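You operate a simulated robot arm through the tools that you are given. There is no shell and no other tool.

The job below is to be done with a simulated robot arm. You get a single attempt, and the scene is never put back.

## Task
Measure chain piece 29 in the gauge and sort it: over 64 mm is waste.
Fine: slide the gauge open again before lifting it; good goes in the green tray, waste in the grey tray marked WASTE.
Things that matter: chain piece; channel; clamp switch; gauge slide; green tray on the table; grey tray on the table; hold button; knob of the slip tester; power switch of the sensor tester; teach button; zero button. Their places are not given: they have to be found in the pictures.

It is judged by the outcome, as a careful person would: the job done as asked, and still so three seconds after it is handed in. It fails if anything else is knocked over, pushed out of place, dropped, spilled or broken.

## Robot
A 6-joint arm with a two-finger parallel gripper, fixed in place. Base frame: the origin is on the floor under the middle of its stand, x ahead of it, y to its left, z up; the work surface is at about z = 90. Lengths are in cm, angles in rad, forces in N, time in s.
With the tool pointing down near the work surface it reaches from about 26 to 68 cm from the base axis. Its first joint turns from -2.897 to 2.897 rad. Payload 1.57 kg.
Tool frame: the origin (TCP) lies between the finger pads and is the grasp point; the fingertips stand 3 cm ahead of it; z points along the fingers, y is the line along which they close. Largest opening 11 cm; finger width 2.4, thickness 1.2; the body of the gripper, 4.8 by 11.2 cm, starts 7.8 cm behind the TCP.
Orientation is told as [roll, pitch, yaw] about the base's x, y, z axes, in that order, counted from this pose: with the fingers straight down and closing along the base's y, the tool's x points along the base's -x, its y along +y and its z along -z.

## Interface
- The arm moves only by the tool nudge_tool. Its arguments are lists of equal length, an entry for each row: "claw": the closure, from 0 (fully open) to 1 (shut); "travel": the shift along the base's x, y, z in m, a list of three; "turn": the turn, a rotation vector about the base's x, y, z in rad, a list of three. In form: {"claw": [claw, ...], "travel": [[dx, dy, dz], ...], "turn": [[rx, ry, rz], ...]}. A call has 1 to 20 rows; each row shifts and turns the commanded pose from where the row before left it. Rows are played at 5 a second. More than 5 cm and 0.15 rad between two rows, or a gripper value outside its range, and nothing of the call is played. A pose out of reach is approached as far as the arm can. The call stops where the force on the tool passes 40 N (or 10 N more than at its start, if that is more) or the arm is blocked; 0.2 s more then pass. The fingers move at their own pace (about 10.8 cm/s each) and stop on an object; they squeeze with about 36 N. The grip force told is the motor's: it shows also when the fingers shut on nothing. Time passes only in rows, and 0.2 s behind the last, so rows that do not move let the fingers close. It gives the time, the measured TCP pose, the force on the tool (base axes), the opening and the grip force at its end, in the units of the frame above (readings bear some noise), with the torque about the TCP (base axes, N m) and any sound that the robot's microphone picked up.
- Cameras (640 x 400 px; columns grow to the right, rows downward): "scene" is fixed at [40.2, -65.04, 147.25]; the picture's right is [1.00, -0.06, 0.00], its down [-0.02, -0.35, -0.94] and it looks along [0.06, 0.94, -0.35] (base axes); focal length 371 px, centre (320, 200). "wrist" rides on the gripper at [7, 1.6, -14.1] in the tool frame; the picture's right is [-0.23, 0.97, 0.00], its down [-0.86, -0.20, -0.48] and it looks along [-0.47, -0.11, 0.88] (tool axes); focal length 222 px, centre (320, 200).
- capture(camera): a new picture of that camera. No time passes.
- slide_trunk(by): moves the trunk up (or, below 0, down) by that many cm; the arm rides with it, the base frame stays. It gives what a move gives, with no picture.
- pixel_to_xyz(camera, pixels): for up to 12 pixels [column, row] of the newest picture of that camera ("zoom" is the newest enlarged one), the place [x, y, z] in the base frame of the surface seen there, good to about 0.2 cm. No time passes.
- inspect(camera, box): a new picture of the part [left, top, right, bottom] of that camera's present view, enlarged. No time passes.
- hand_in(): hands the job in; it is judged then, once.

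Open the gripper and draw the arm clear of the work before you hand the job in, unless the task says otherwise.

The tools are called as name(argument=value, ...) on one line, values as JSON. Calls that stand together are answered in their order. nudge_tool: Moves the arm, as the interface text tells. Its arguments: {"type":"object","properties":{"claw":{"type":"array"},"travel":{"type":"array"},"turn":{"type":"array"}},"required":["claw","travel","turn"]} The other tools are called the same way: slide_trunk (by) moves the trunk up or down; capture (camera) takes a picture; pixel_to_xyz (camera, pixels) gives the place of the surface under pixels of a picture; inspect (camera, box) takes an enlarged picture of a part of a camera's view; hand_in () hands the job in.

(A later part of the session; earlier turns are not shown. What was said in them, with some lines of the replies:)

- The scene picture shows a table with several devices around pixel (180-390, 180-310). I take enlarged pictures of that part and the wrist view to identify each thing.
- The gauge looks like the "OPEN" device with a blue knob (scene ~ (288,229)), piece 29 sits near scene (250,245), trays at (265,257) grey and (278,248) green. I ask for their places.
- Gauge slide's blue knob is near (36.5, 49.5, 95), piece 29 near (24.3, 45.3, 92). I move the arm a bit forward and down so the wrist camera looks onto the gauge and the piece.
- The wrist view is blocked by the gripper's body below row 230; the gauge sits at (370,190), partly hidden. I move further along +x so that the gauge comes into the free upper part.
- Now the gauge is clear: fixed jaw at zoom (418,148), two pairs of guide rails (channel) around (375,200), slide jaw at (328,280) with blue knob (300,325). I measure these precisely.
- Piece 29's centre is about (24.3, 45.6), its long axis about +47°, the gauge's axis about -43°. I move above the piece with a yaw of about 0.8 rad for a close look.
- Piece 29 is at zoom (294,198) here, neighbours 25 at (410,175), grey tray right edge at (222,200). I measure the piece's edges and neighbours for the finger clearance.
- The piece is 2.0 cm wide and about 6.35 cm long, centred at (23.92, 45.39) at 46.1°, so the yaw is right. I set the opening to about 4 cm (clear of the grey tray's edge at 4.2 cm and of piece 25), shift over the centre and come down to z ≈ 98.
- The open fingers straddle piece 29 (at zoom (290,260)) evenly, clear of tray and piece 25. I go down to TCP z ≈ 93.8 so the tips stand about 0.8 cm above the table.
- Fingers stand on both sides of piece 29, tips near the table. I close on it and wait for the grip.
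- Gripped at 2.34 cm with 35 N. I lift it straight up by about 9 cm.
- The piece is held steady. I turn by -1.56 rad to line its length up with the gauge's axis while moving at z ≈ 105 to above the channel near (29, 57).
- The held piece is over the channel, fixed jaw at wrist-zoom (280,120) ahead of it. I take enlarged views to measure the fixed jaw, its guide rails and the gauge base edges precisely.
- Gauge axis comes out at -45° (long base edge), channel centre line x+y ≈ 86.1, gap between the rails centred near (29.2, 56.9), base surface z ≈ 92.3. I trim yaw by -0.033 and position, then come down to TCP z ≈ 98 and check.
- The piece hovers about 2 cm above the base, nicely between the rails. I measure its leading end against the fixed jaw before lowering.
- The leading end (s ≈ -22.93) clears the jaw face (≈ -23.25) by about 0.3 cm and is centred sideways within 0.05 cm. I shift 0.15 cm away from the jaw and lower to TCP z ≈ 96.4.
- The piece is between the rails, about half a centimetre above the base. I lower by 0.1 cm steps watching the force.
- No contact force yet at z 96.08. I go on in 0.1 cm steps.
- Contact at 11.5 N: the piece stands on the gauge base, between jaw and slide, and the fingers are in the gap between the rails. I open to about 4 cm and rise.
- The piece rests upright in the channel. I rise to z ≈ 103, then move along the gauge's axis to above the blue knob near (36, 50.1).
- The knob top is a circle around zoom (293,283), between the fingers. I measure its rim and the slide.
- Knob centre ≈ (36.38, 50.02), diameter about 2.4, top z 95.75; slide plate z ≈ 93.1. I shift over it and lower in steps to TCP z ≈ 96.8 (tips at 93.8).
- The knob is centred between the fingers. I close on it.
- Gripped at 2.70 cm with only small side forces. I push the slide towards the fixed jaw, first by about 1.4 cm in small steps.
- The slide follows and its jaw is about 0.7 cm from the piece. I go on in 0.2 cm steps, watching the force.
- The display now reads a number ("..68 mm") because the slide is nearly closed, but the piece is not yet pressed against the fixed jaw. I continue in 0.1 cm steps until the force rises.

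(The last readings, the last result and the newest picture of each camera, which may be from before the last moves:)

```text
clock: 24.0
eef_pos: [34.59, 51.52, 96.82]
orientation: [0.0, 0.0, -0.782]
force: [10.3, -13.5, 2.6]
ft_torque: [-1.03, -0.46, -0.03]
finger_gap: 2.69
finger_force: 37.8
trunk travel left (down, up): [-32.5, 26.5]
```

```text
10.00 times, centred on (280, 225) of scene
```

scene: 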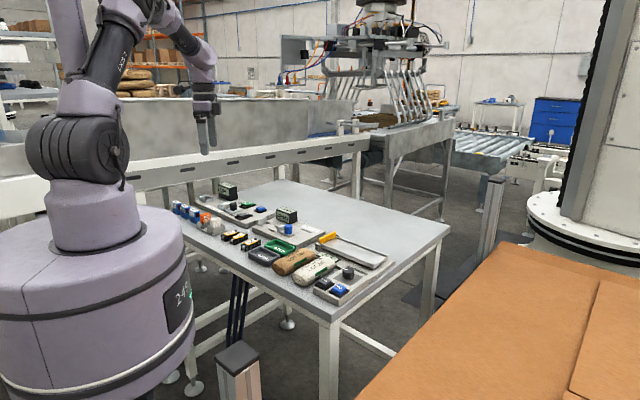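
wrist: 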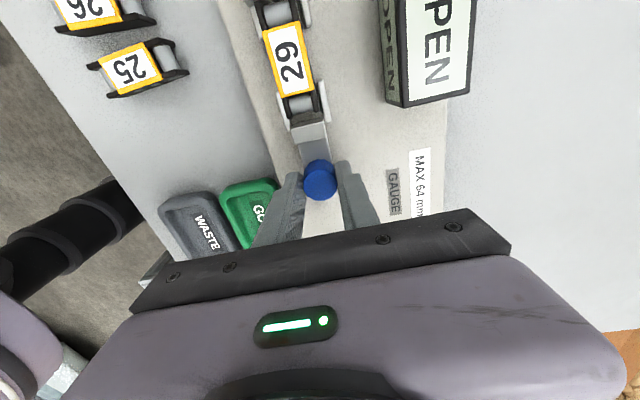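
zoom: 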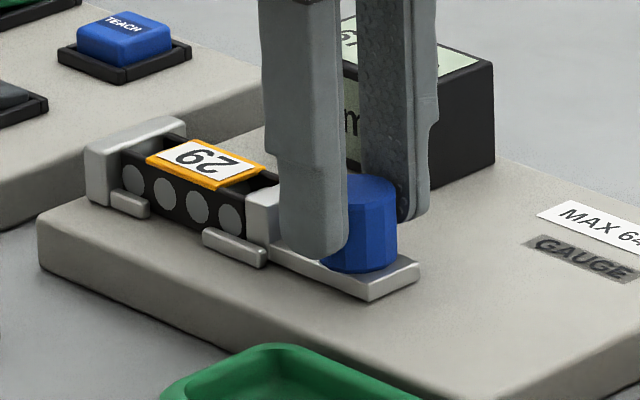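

The force has risen to about 17 N along the axis and the display reads "..67 mm". I check closely whether the piece is truly seated against both jaws and read the whole display.

inspect(camera="wrist", box=[236, 0, 332, 60])

inspect(camera="wrist", box=[270, 80, 350, 130])

inspect(camera="scene", box=[252, 208, 284, 228])

inspect(camera="scene", box=[268, 200, 308, 225])

```text
6.67 times, centred on (284, 30) of wrist
```

zoom: 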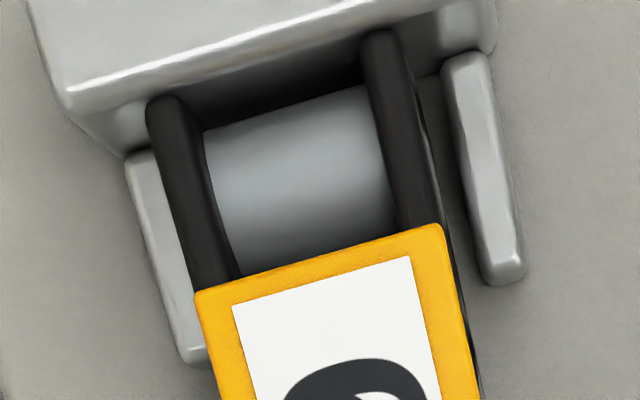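

```text
8.00 times, centred on (310, 105) of wrist
```

zoom: 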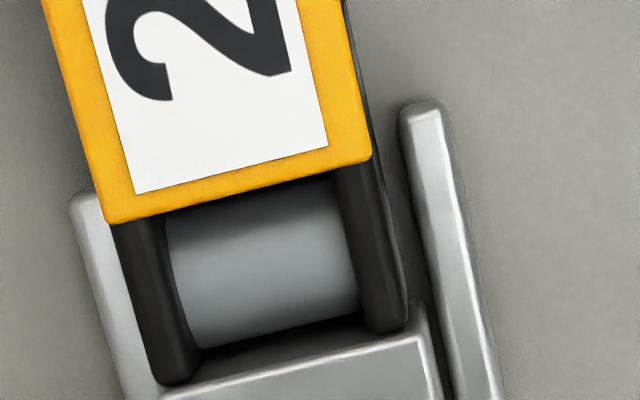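

```text
16.00 times, centred on (268, 218) of scene
```

zoom: 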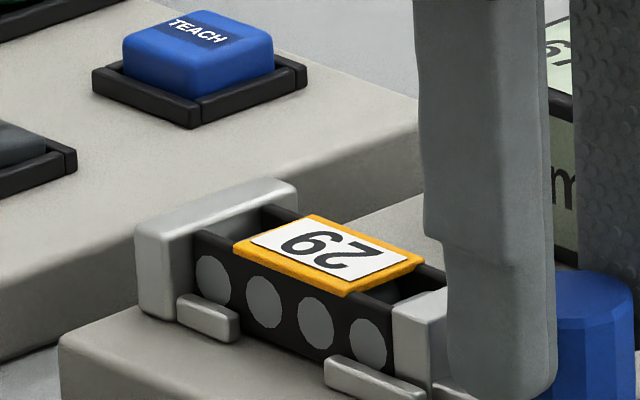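

```text
16.00 times, centred on (288, 212) of scene
```

zoom: 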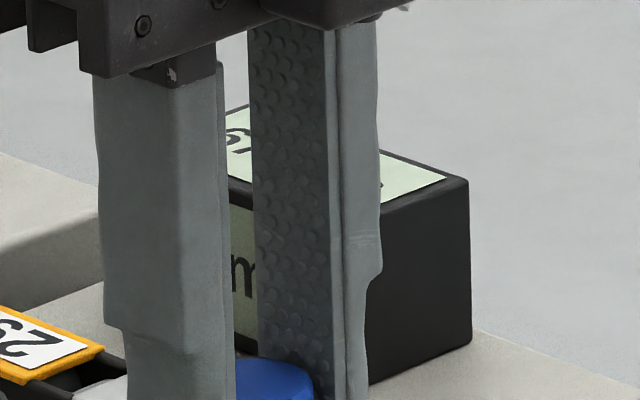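

The piece's plates touch the fixed jaw and the slide jaw with no visible gap, and the side face of the display reads "67 mm". I press by a tiny 0.05 cm more to confirm the reading is stable.

nudge_tool(claw=[1, 1, 1], travel=[[-0.0004, 0.0004, 0], [0, 0, 0], [0, 0, 0]], turn=[[0, 0, 0], [0, 0, 0], [0, 0, 0]])

inspect(camera="wrist", box=[230, 0, 486, 160])

```text
clock: 24.8
eef_pos: [34.64, 51.71, 96.91]
orientation: [0.0, 0.002, -0.783]
force: [16.1, -19.5, 1.9]
ft_torque: [-0.98, -0.4, -0.01]
finger_gap: 2.71
finger_force: 37.5
trunk travel left (down, up): [-32.5, 26.5]
```

```text
2.50 times, centred on (358, 80) of wrist
```

zoom: 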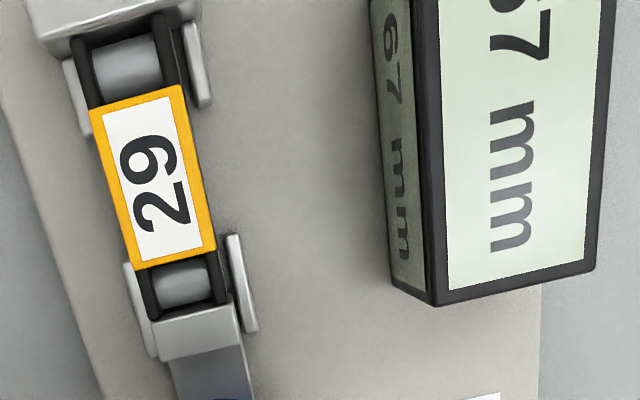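

The reading stays at 67 mm under 25 N, which is over 64 mm, so piece 29 is waste. I slide the gauge open again by about 2.5 cm along +axis.

nudge_tool(claw=[1, 1, 1, 1, 1, 1, 1, 1], travel=[[0.0011, -0.0011, 0], [0.002, -0.002, 0], [0.003, -0.003, 0], [0.003, -0.003, 0], [0.003, -0.003, 0], [0.003, -0.003, 0], [0.0025, -0.0025, 0], [0, 0, 0]], turn=[[0, 0, 0], [0, 0, 0], [0, 0, 0], [0, 0, 0], [0, 0, 0], [0, 0, 0], [0, 0, 0], [0, 0, 0]])

capture(camera="wrist")

inspect(camera="scene", box=[248, 205, 312, 245])

```text
clock: 26.6
eef_pos: [36.34, 50.1, 96.73]
orientation: [-0.001, -0.001, -0.785]
force: [-1.1, -0.2, 4.6]
ft_torque: [-0.27, 0.25, 0.03]
finger_gap: 2.69
finger_force: 37.5
trunk travel left (down, up): [-32.5, 26.5]
```

```text
taken
```

wrist: 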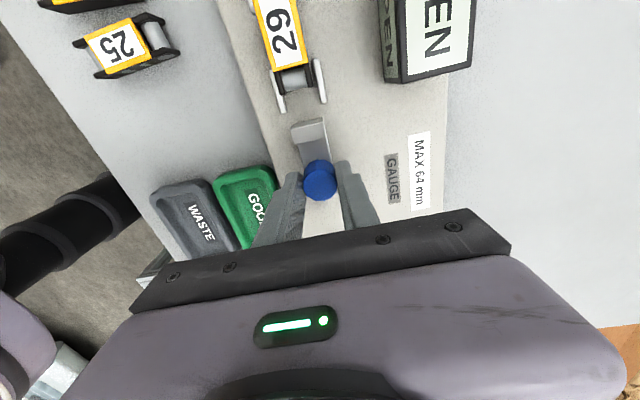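

```text
10.00 times, centred on (280, 225) of scene
```

zoom: 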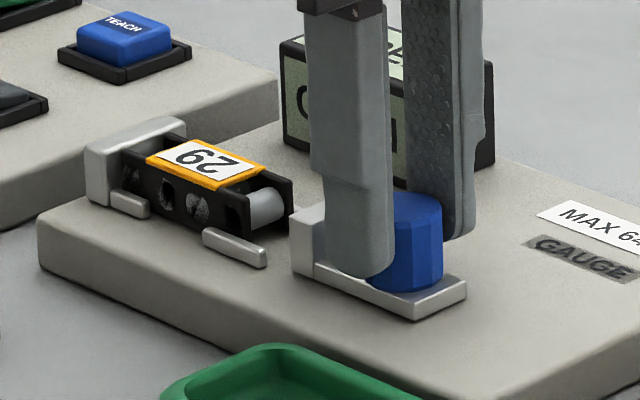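

The slide is back at its open place and the display shows OPEN again. I release the knob and rise.

nudge_tool(claw=[0.64, 0.64, 0.64, 0.64, 0.64, 0.64], travel=[[0, 0, 0], [0, 0, 0], [0, 0, 0.01], [0, 0, 0.025], [0, 0, 0.03], [0, 0, 0]], turn=[[0, 0, 0], [0, 0, 0], [0, 0, 0], [0, 0, 0], [0, 0, 0], [0, 0, 0]])

inspect(camera="scene", box=[240, 200, 320, 250])

inspect(camera="wrist", box=[230, 0, 486, 160])

```text
clock: 28.0
eef_pos: [36.36, 49.95, 103.33]
orientation: [0.0, 0.0, -0.784]
force: [0.1, 0.2, 0.1]
ft_torque: [0.01, -0.04, 0.02]
finger_gap: 3.96
finger_force: 0.0
trunk travel left (down, up): [-32.5, 26.5]
```

```text
8.00 times, centred on (280, 225) of scene
```

zoom: 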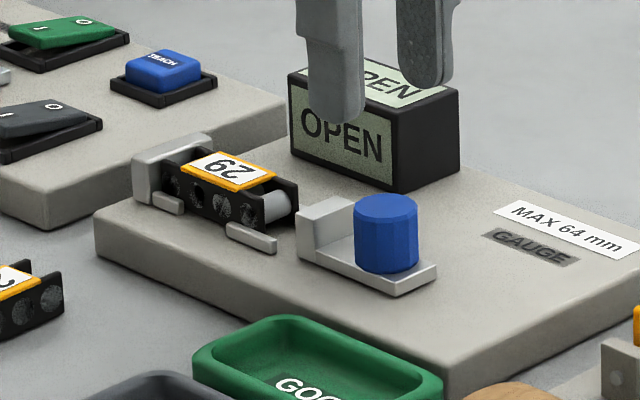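

```text
2.50 times, centred on (358, 80) of wrist
```

zoom: 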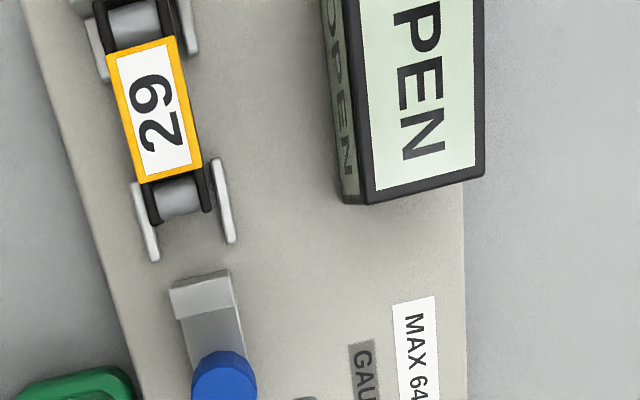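

The gauge is open and the knob is clear. I move back above piece 29 at about (29.2, 56.9) at z ≈ 103.

nudge_tool(claw=[0.64, 0.64, 0.64, 0.64, 0.64, 0.64], travel=[[-0.018, 0.0174, 0], [-0.018, 0.0174, 0], [-0.018, 0.0174, 0], [-0.0178, 0.0173, 0], [0, 0, -0.03], [0, 0, 0]], turn=[[0, 0, 0], [0, 0, 0], [0, 0, 0], [0, 0, 0], [0, 0, 0], [0, 0, 0]])

inspect(camera="wrist", box=[250, 80, 410, 200])

inspect(camera="scene", box=[240, 200, 320, 250])

```text
clock: 29.4
eef_pos: [29.03, 57.07, 100.18]
orientation: [0.0, 0.0, -0.784]
force: [0.2, -0.5, -0.1]
ft_torque: [-0.01, 0.05, -0.02]
finger_gap: 3.97
finger_force: 0.1
trunk travel left (down, up): [-32.5, 26.5]
```

```text
3.33 times, centred on (330, 140) of wrist
```

zoom: 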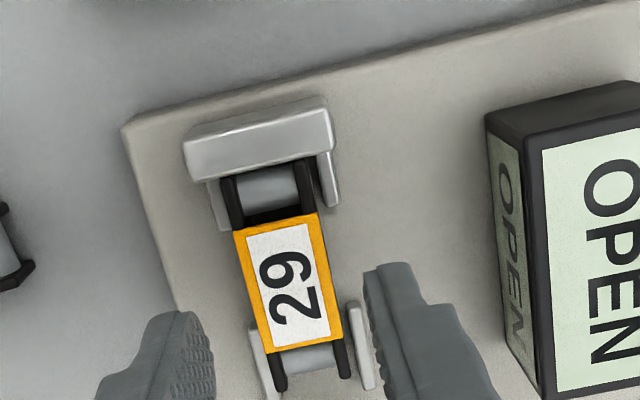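

```text
8.00 times, centred on (280, 225) of scene
```

zoom: 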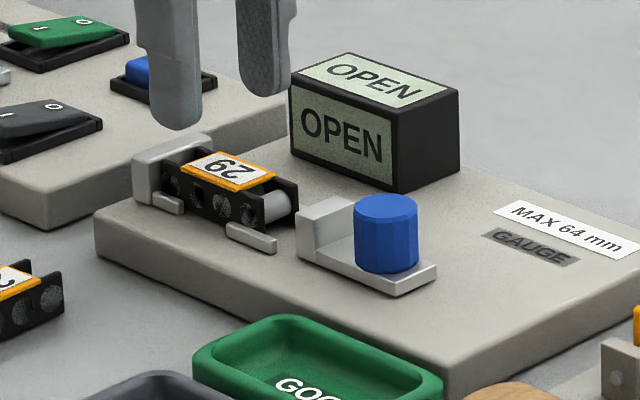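

Fingers are above the piece on both sides. I measure the piece's edges once more for side centring before lowering.

pixel_to_xyz(camera="zoom", pixels=[[160, 175], [240, 170], [200, 170], [225, 175], [185, 160], [270, 180], [255, 205], [215, 185], [170, 205], [250, 250], [230, 228], [275, 250]])

inspect(camera="wrist", box=[270, 110, 366, 190])

```text
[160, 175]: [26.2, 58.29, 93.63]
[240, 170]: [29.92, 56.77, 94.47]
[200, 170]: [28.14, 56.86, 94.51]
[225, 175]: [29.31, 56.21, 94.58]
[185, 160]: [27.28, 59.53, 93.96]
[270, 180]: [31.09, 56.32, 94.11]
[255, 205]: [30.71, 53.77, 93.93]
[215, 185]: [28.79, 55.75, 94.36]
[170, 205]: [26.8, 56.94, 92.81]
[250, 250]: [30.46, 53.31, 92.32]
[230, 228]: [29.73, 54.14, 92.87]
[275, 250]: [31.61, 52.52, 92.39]
```

```text
5.00 times, centred on (318, 150) of wrist
```

zoom: 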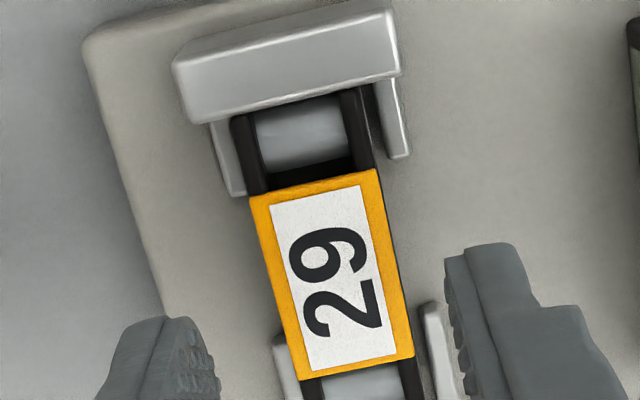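

pixel_to_xyz(camera="zoom", pixels=[[253, 200], [375, 172], [300, 375], [412, 352], [275, 280], [392, 255], [335, 270], [240, 125], [355, 95], [228, 190], [400, 150], [428, 310]])

```text
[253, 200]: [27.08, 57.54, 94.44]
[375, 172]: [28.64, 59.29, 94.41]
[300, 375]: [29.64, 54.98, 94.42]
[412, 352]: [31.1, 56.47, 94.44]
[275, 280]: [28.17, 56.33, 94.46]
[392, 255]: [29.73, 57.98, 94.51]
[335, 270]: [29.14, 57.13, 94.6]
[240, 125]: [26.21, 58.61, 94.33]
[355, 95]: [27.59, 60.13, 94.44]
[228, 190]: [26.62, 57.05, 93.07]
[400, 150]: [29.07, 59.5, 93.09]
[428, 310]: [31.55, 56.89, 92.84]
```

The piece is centred at about (29.12, 57.06) (orange cap centre), aligned with the rails. I lower straight to TCP z ≈ 96.0 with the fingers in the rail gap.

nudge_tool(claw=[0.64, 0.64, 0.64, 0.64, 0.64], travel=[[0.0008, -0.0003, -0.015], [0, 0, -0.014], [0, 0, -0.008], [0, 0, -0.0045], [0, 0, 0]], turn=[[0, 0, 0], [0, 0, 0], [0, 0, 0], [0, 0, 0], [0, 0, 0]])

inspect(camera="wrist", box=[250, 80, 410, 200])

inspect(camera="scene", box=[248, 210, 296, 240])

```text
clock: 30.6
eef_pos: [29.07, 57.02, 96.11]
orientation: [0.001, -0.001, -0.784]
force: [0.9, 0.0, 0.1]
ft_torque: [-0.01, -0.03, 0.01]
finger_gap: 3.98
finger_force: 0.0
trunk travel left (down, up): [-32.5, 26.5]
```

```text
3.33 times, centred on (330, 140) of wrist
```

zoom: 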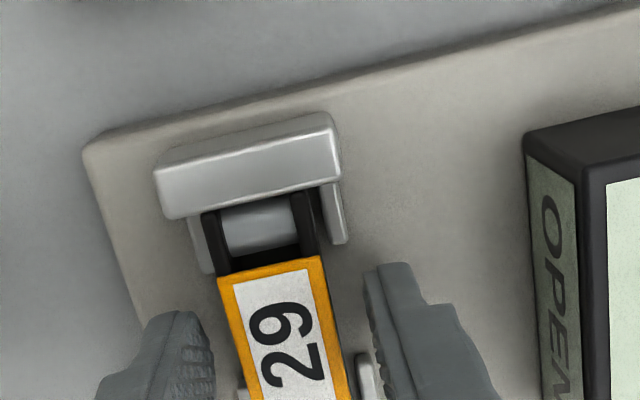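

```text
13.33 times, centred on (272, 225) of scene
```

zoom: 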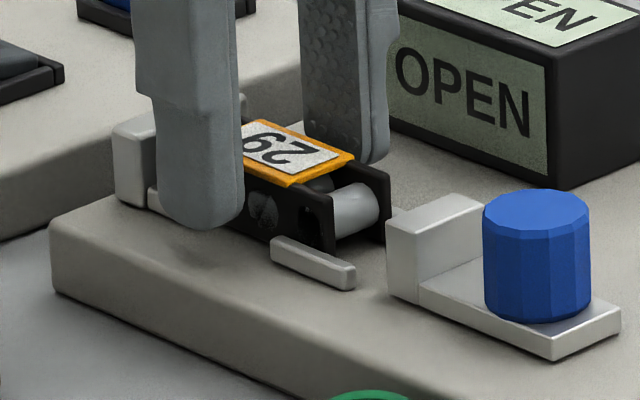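

Fingers stand beside the piece in the gap. I close on it and then lift straight up.

nudge_tool(claw=[1, 1, 1, 1], travel=[[0, 0, 0], [0, 0, 0], [0, 0, 0], [0, 0, 0]], turn=[[0, 0, 0], [0, 0, 0], [0, 0, 0], [0, 0, 0]])

inspect(camera="wrist", box=[250, 80, 410, 200])

```text
clock: 31.6
eef_pos: [29.12, 57.01, 96.09]
orientation: [-0.001, -0.001, -0.784]
force: [-0.1, 0.4, 0.0]
ft_torque: [-0.02, 0.02, 0.03]
finger_gap: 2.32
finger_force: 35.0
trunk travel left (down, up): [-32.5, 26.5]
```

```text
3.33 times, centred on (330, 140) of wrist
```

zoom: 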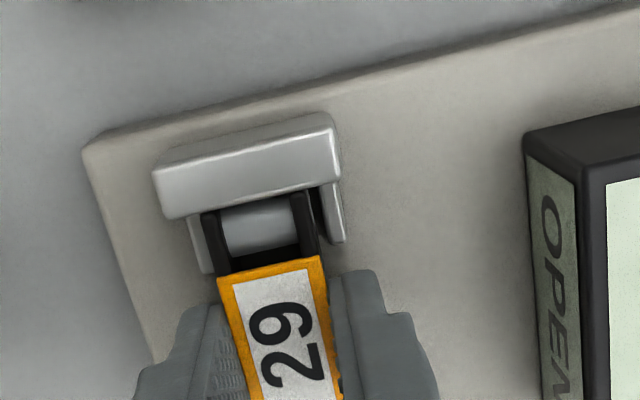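

Gripped at 2.32 cm, 35 N. I lift it off: first a small rise with a 0.1 cm shift away from the fixed jaw, then up about 9 cm.

nudge_tool(claw=[1, 1, 1, 1, 1, 1], travel=[[0.0007, -0.0007, 0.002], [0, 0, 0.01], [0, 0, 0.025], [0, 0, 0.03], [0, 0, 0.025], [0, 0, 0]], turn=[[0, 0, 0], [0, 0, 0], [0, 0, 0], [0, 0, 0], [0, 0, 0], [0, 0, 0]])

capture(camera="wrist")

inspect(camera="scene", box=[220, 190, 332, 260])

```text
clock: 33.0
eef_pos: [29.33, 56.97, 105.34]
orientation: [0.0, -0.001, -0.786]
force: [-0.1, 0.0, -1.8]
ft_torque: [-0.03, 0.01, 0.02]
finger_gap: 2.32
finger_force: 35.7
trunk travel left (down, up): [-32.5, 26.5]
```

```text
taken
```

wrist: 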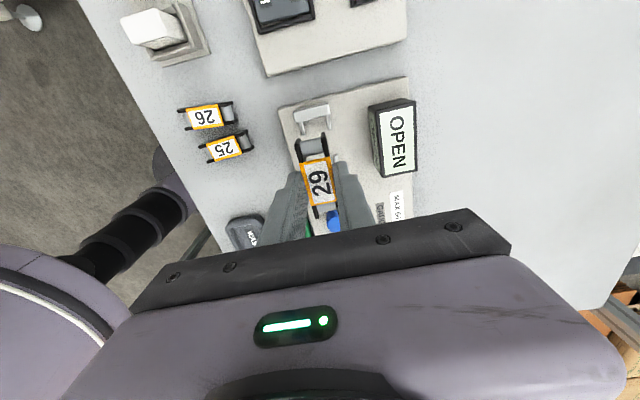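

```text
5.71 times, centred on (276, 225) of scene
```

zoom: 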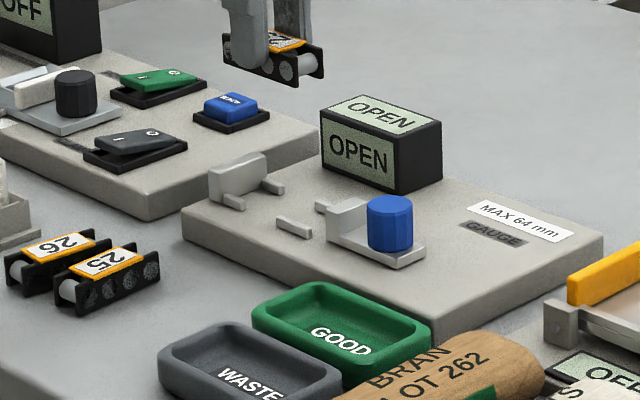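

The piece is lifted and the gauge stays open and in place. I now carry it at z ≈ 105 to above the grey WASTE tray at about (28.3, 37.3).

nudge_tool(claw=[1, 1, 1, 1, 1, 1, 1, 1, 1], travel=[[-0.0015, -0.027, 0], [-0.0015, -0.028, 0], [-0.0015, -0.028, 0], [-0.0015, -0.028, 0], [-0.0015, -0.028, 0], [-0.0015, -0.028, 0], [-0.0015, -0.028, 0], [0, 0, 0], [0, 0, 0]], turn=[[0, 0, 0], [0, 0, 0], [0, 0, 0], [0, 0, 0], [0, 0, 0], [0, 0, 0], [0, 0, 0], [0, 0, 0], [0, 0, 0]])

capture(camera="wrist")

inspect(camera="wrist", box=[220, 70, 412, 190])

```text
clock: 35.0
eef_pos: [28.29, 37.42, 105.36]
orientation: [0.0, 0.0, -0.784]
force: [0.7, 0.6, -0.6]
ft_torque: [-0.01, 0.0, 0.01]
finger_gap: 2.3
finger_force: 35.6
trunk travel left (down, up): [-32.5, 26.5]
```

```text
taken
```

wrist: 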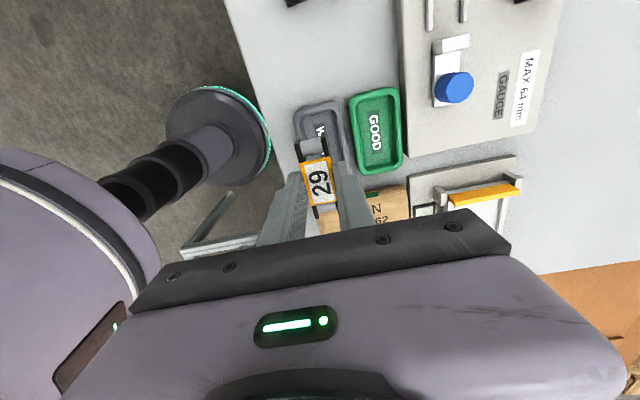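

```text
3.33 times, centred on (316, 130) of wrist
```

zoom: 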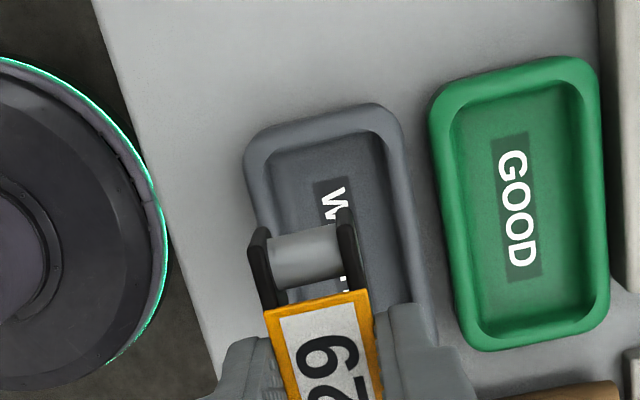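

Over the tray; the held piece hides its lower half. I measure the visible rim and floor of the grey tray, and the green one for the shape.

pixel_to_xyz(camera="zoom", pixels=[[248, 165], [258, 230], [400, 135], [428, 300], [255, 138], [380, 108], [275, 165], [372, 140], [385, 200], [400, 280], [320, 220], [268, 210]])

pixel_to_xyz(camera="zoom", pixels=[[435, 110], [465, 335], [590, 75], [605, 310], [450, 85], [575, 62], [485, 345], [590, 325], [455, 115], [572, 85], [485, 325], [520, 210]])

```text
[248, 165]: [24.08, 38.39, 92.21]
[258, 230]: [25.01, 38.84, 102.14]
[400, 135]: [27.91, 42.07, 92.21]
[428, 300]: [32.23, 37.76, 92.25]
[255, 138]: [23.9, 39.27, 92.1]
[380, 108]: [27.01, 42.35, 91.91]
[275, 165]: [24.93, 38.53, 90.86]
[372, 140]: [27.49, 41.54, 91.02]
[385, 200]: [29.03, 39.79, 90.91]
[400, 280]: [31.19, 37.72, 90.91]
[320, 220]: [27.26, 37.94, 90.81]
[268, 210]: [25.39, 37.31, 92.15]
```

```text
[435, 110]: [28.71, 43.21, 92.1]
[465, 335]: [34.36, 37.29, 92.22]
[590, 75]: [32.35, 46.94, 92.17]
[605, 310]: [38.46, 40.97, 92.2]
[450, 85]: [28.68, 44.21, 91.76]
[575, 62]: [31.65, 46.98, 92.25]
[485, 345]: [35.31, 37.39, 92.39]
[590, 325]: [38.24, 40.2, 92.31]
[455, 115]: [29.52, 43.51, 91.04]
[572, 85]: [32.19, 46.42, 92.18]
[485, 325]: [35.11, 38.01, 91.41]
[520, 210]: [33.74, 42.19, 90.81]
```

The tray is aligned at -45° too: rim centre ≈ (28.76, 37.53), floor z ≈ 90.85, rim top z ≈ 92.2, floor about 7.6 x 4 cm, so the piece fits lengthwise. I centre on it and lower to TCP z ≈ 98.

nudge_tool(claw=[1, 1, 1, 1, 1], travel=[[0.0047, 0.0011, 0], [0, 0, -0.025], [0, 0, -0.025], [0, 0, -0.023], [0, 0, 0]], turn=[[0, 0, 0], [0, 0, 0], [0, 0, 0], [0, 0, 0], [0, 0, 0]])

inspect(camera="wrist", box=[236, 90, 396, 190])

inspect(camera="scene", box=[230, 215, 310, 265])

```text
clock: 36.2
eef_pos: [28.63, 37.56, 98.02]
orientation: [0.0, -0.001, -0.785]
force: [-0.1, -0.4, -2.0]
ft_torque: [-0.02, -0.02, -0.02]
finger_gap: 2.33
finger_force: 35.5
trunk travel left (down, up): [-32.5, 26.5]
```

```text
4.00 times, centred on (316, 140) of wrist
```

zoom: 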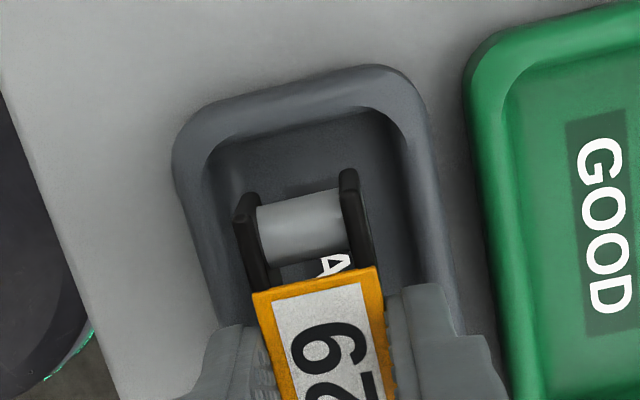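

```text
8.00 times, centred on (270, 240) of scene
```

zoom: 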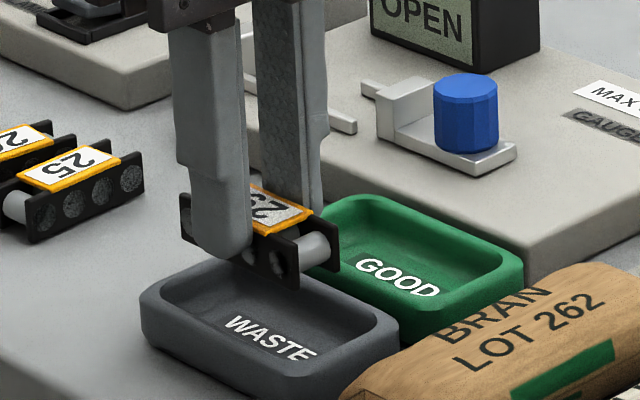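

The piece hovers over the tray. I measure the tray's rim ends and the held piece's ends in this enlarged scene view.

pixel_to_xyz(camera="zoom", pixels=[[150, 300], [398, 330], [285, 375], [220, 268], [270, 360], [372, 325], [300, 280], [335, 262], [185, 205], [275, 262], [335, 355], [310, 318]])

inspect(camera="wrist", box=[236, 90, 396, 190])

pixel_to_xyz(camera="zoom", pixels=[[178, 170], [210, 300], [428, 130], [455, 280], [195, 110], [400, 75], [205, 170], [408, 130], [240, 215], [350, 180], [255, 350], [380, 340]])

```text
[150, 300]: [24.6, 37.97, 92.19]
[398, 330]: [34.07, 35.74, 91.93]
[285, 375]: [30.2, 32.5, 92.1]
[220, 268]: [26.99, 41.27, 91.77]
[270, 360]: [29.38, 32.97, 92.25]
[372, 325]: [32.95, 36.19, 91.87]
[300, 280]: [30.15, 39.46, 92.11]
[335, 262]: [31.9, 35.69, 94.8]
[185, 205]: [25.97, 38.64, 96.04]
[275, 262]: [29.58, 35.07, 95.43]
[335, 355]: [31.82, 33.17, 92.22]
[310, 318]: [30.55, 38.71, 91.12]
```

```text
4.00 times, centred on (316, 140) of wrist
```

zoom: 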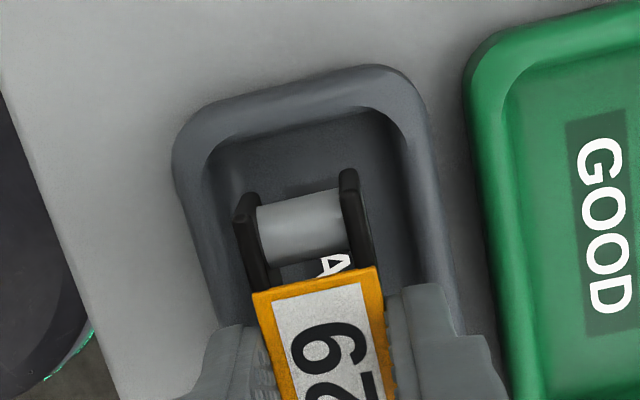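

```text
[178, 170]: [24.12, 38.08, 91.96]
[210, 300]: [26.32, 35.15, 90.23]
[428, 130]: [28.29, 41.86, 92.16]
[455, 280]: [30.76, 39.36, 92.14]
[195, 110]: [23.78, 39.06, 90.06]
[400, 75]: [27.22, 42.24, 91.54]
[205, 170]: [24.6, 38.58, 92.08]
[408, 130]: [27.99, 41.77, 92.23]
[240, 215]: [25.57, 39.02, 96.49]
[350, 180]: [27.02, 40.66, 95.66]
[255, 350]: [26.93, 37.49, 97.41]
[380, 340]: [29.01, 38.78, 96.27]
```

Piece and tray are centred on each other within 0.1 cm (piece ends clear the walls by about 0.5 cm). The closed fingers are about as wide as the tray's inside, so I lower only until the tips are just above the rim, TCP z ≈ 95.45.

nudge_tool(claw=[1, 1, 1, 1, 1], travel=[[0, 0, -0.012], [0, 0, -0.008], [0, 0, -0.004], [0, 0, -0.0015], [0, 0, 0]], turn=[[0, 0, 0], [0, 0, 0], [0, 0, 0], [0, 0, 0], [0, 0, 0]])

inspect(camera="wrist", box=[236, 90, 396, 190])

inspect(camera="scene", box=[240, 225, 304, 265])

```text
clock: 37.4
eef_pos: [28.69, 37.55, 95.51]
orientation: [0.002, 0.001, -0.784]
force: [-0.1, -0.1, -1.2]
ft_torque: [-0.06, -0.01, 0.0]
finger_gap: 2.33
finger_force: 35.3
trunk travel left (down, up): [-32.5, 26.5]
```

```text
4.00 times, centred on (316, 140) of wrist
```

zoom: 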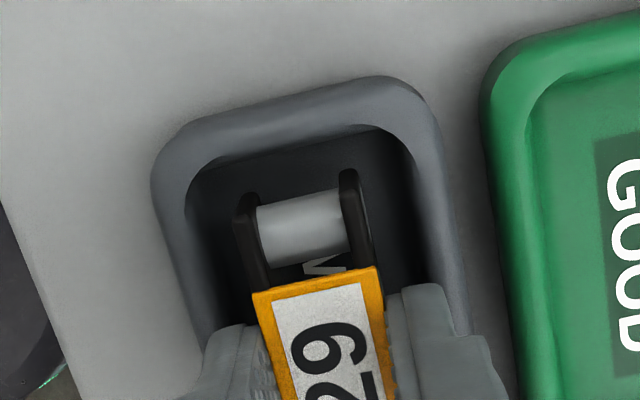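

```text
10.00 times, centred on (272, 245) of scene
```

zoom: 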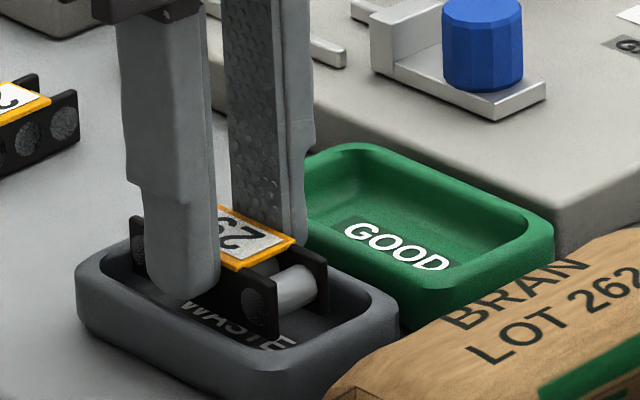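

The piece is down inside the tray, tips just above the rim, no contact force. I lower 0.1 cm more and release with a small opening first, so that the pads guide the last half centimetre.

nudge_tool(claw=[1, 1, 0.765, 0.765, 0.765], travel=[[0, 0, -0.001], [0, 0, 0], [0, 0, 0], [0, 0, 0], [0, 0, 0]], turn=[[0, 0, 0], [0, 0, 0], [0, 0, 0], [0, 0, 0], [0, 0, 0]])

inspect(camera="wrist", box=[236, 90, 396, 190])

inspect(camera="scene", box=[240, 225, 304, 265])

```text
clock: 38.6
eef_pos: [28.63, 37.53, 95.48]
orientation: [0.003, -0.001, -0.783]
force: [-1.6, 0.5, -0.1]
ft_torque: [0.03, 0.02, 0.0]
finger_gap: 2.59
finger_force: 0.1
trunk travel left (down, up): [-32.5, 26.5]
```

```text
4.00 times, centred on (316, 140) of wrist
```

zoom: 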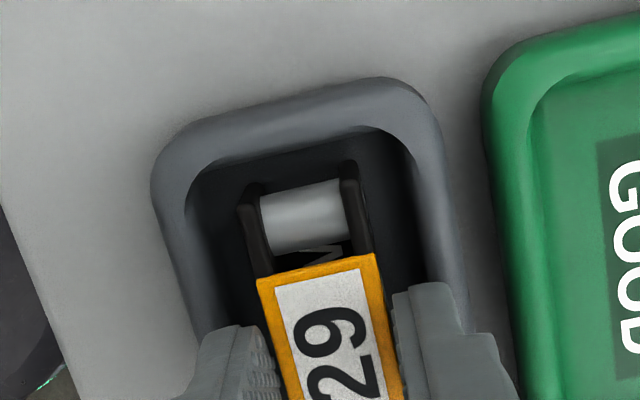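

```text
10.00 times, centred on (272, 245) of scene
```

zoom: 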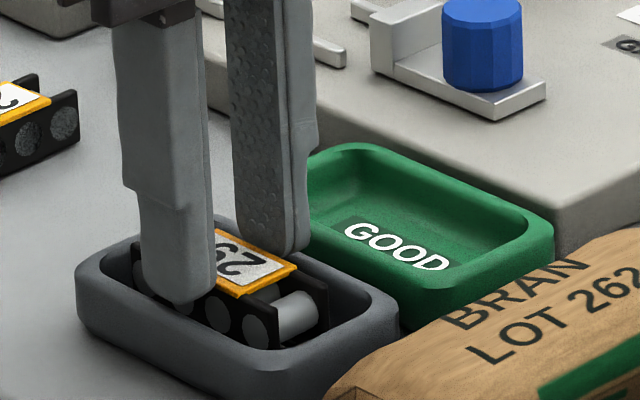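

The piece has settled flat on the grey tray's floor and the fingers are free of it. I open a little more and rise straight up.

nudge_tool(claw=[0.72, 0.7, 0.7, 0.7, 0.7, 0.7], travel=[[0, 0, 0.002], [0, 0, 0.01], [0, 0, 0.03], [0, 0, 0.04], [0, 0, 0.04], [0, 0, 0]], turn=[[0, 0, 0], [0, 0, 0], [0, 0, 0], [0, 0, 0], [0, 0, 0], [0, 0, 0]])

inspect(camera="scene", box=[230, 205, 326, 265])

capture(camera="wrist")

```text
clock: 40.0
eef_pos: [28.74, 37.51, 107.61]
orientation: [0.001, 0.0, -0.783]
force: [0.2, 0.5, 0.0]
ft_torque: [0.0, 0.0, -0.01]
finger_gap: 3.31
finger_force: 0.0
trunk travel left (down, up): [-32.5, 26.5]
```

```text
6.67 times, centred on (278, 235) of scene
```

zoom: 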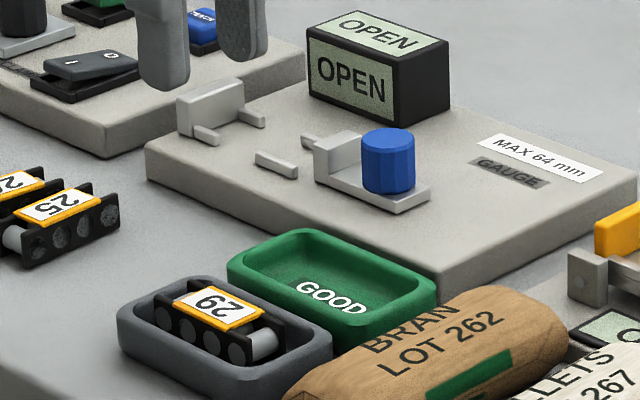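

```text
taken
```

wrist: 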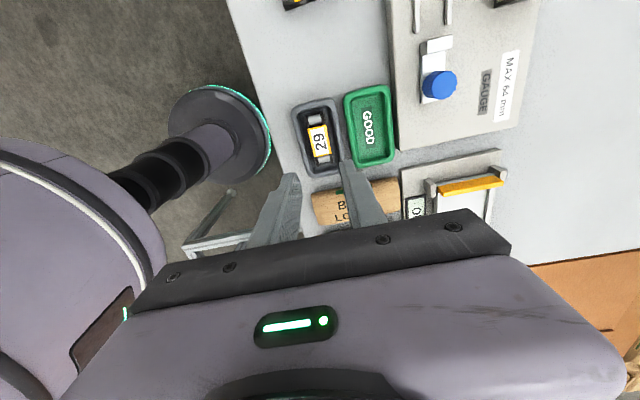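

Piece 29 lies flat in the WASTE tray, the gauge shows OPEN, and nothing else has moved. I raise the arm well clear and open the gripper fully.

nudge_tool(claw=[0.7, 0.5, 0.2, 0, 0, 0], travel=[[0, 0, 0.03], [0, 0, 0.04], [0, 0, 0.04], [0, 0, 0.03], [0, 0, 0], [0, 0, 0]], turn=[[0, 0, 0], [0, 0, 0], [0, 0, 0], [0, 0, 0], [0, 0, 0], [0, 0, 0]])

capture(camera="scene")

inspect(camera="scene", box=[170, 175, 398, 310])

```text
clock: 41.4
eef_pos: [28.6, 37.43, 121.64]
orientation: [0.0, 0.0, -0.785]
force: [0.1, 1.0, 1.0]
ft_torque: [0.01, -0.02, -0.01]
finger_gap: 10.99
finger_force: 0.1
trunk travel left (down, up): [-32.5, 26.5]
```

```text
taken
```

scene: 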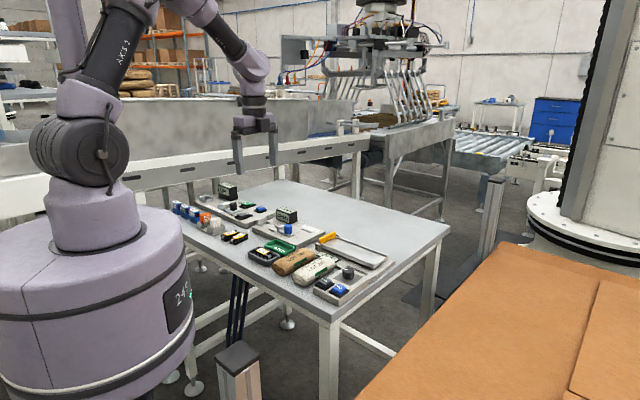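

```text
2.81 times, centred on (284, 242) of scene
```

zoom: 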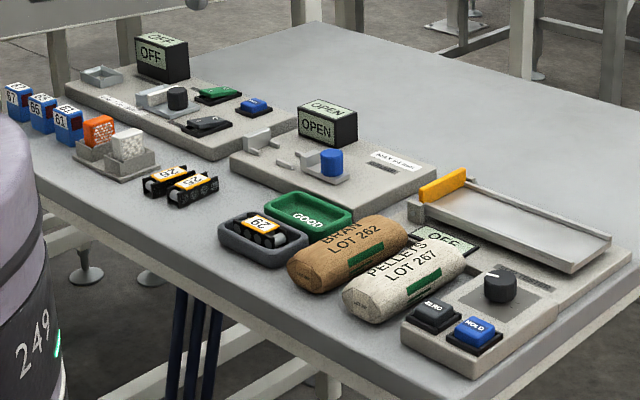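

The picture shows piece 29 in the grey WASTE tray at zoom (258,228), the gauge open, everything else untouched, and the open gripper well clear. I hand the job in.

hand_in()

```text
The job is handed in.
```

Chain piece 29 measured 67 mm in the gauge, over the 64 mm limit, so I put it in the grey WASTE tray. The reading stayed at 67 mm when I pressed the slide a little harder.

- **Gauge:** I slid it open again before lifting the piece, and its display shows OPEN.
- **Release:** The fingers were slightly too wide to fit inside the tray, so I let the piece go about half a centimetre above the tray floor. It landed flat.
- **Surroundings:** In the last picture nothing else on the table looks disturbed. The gripper is open and well clear of the table.
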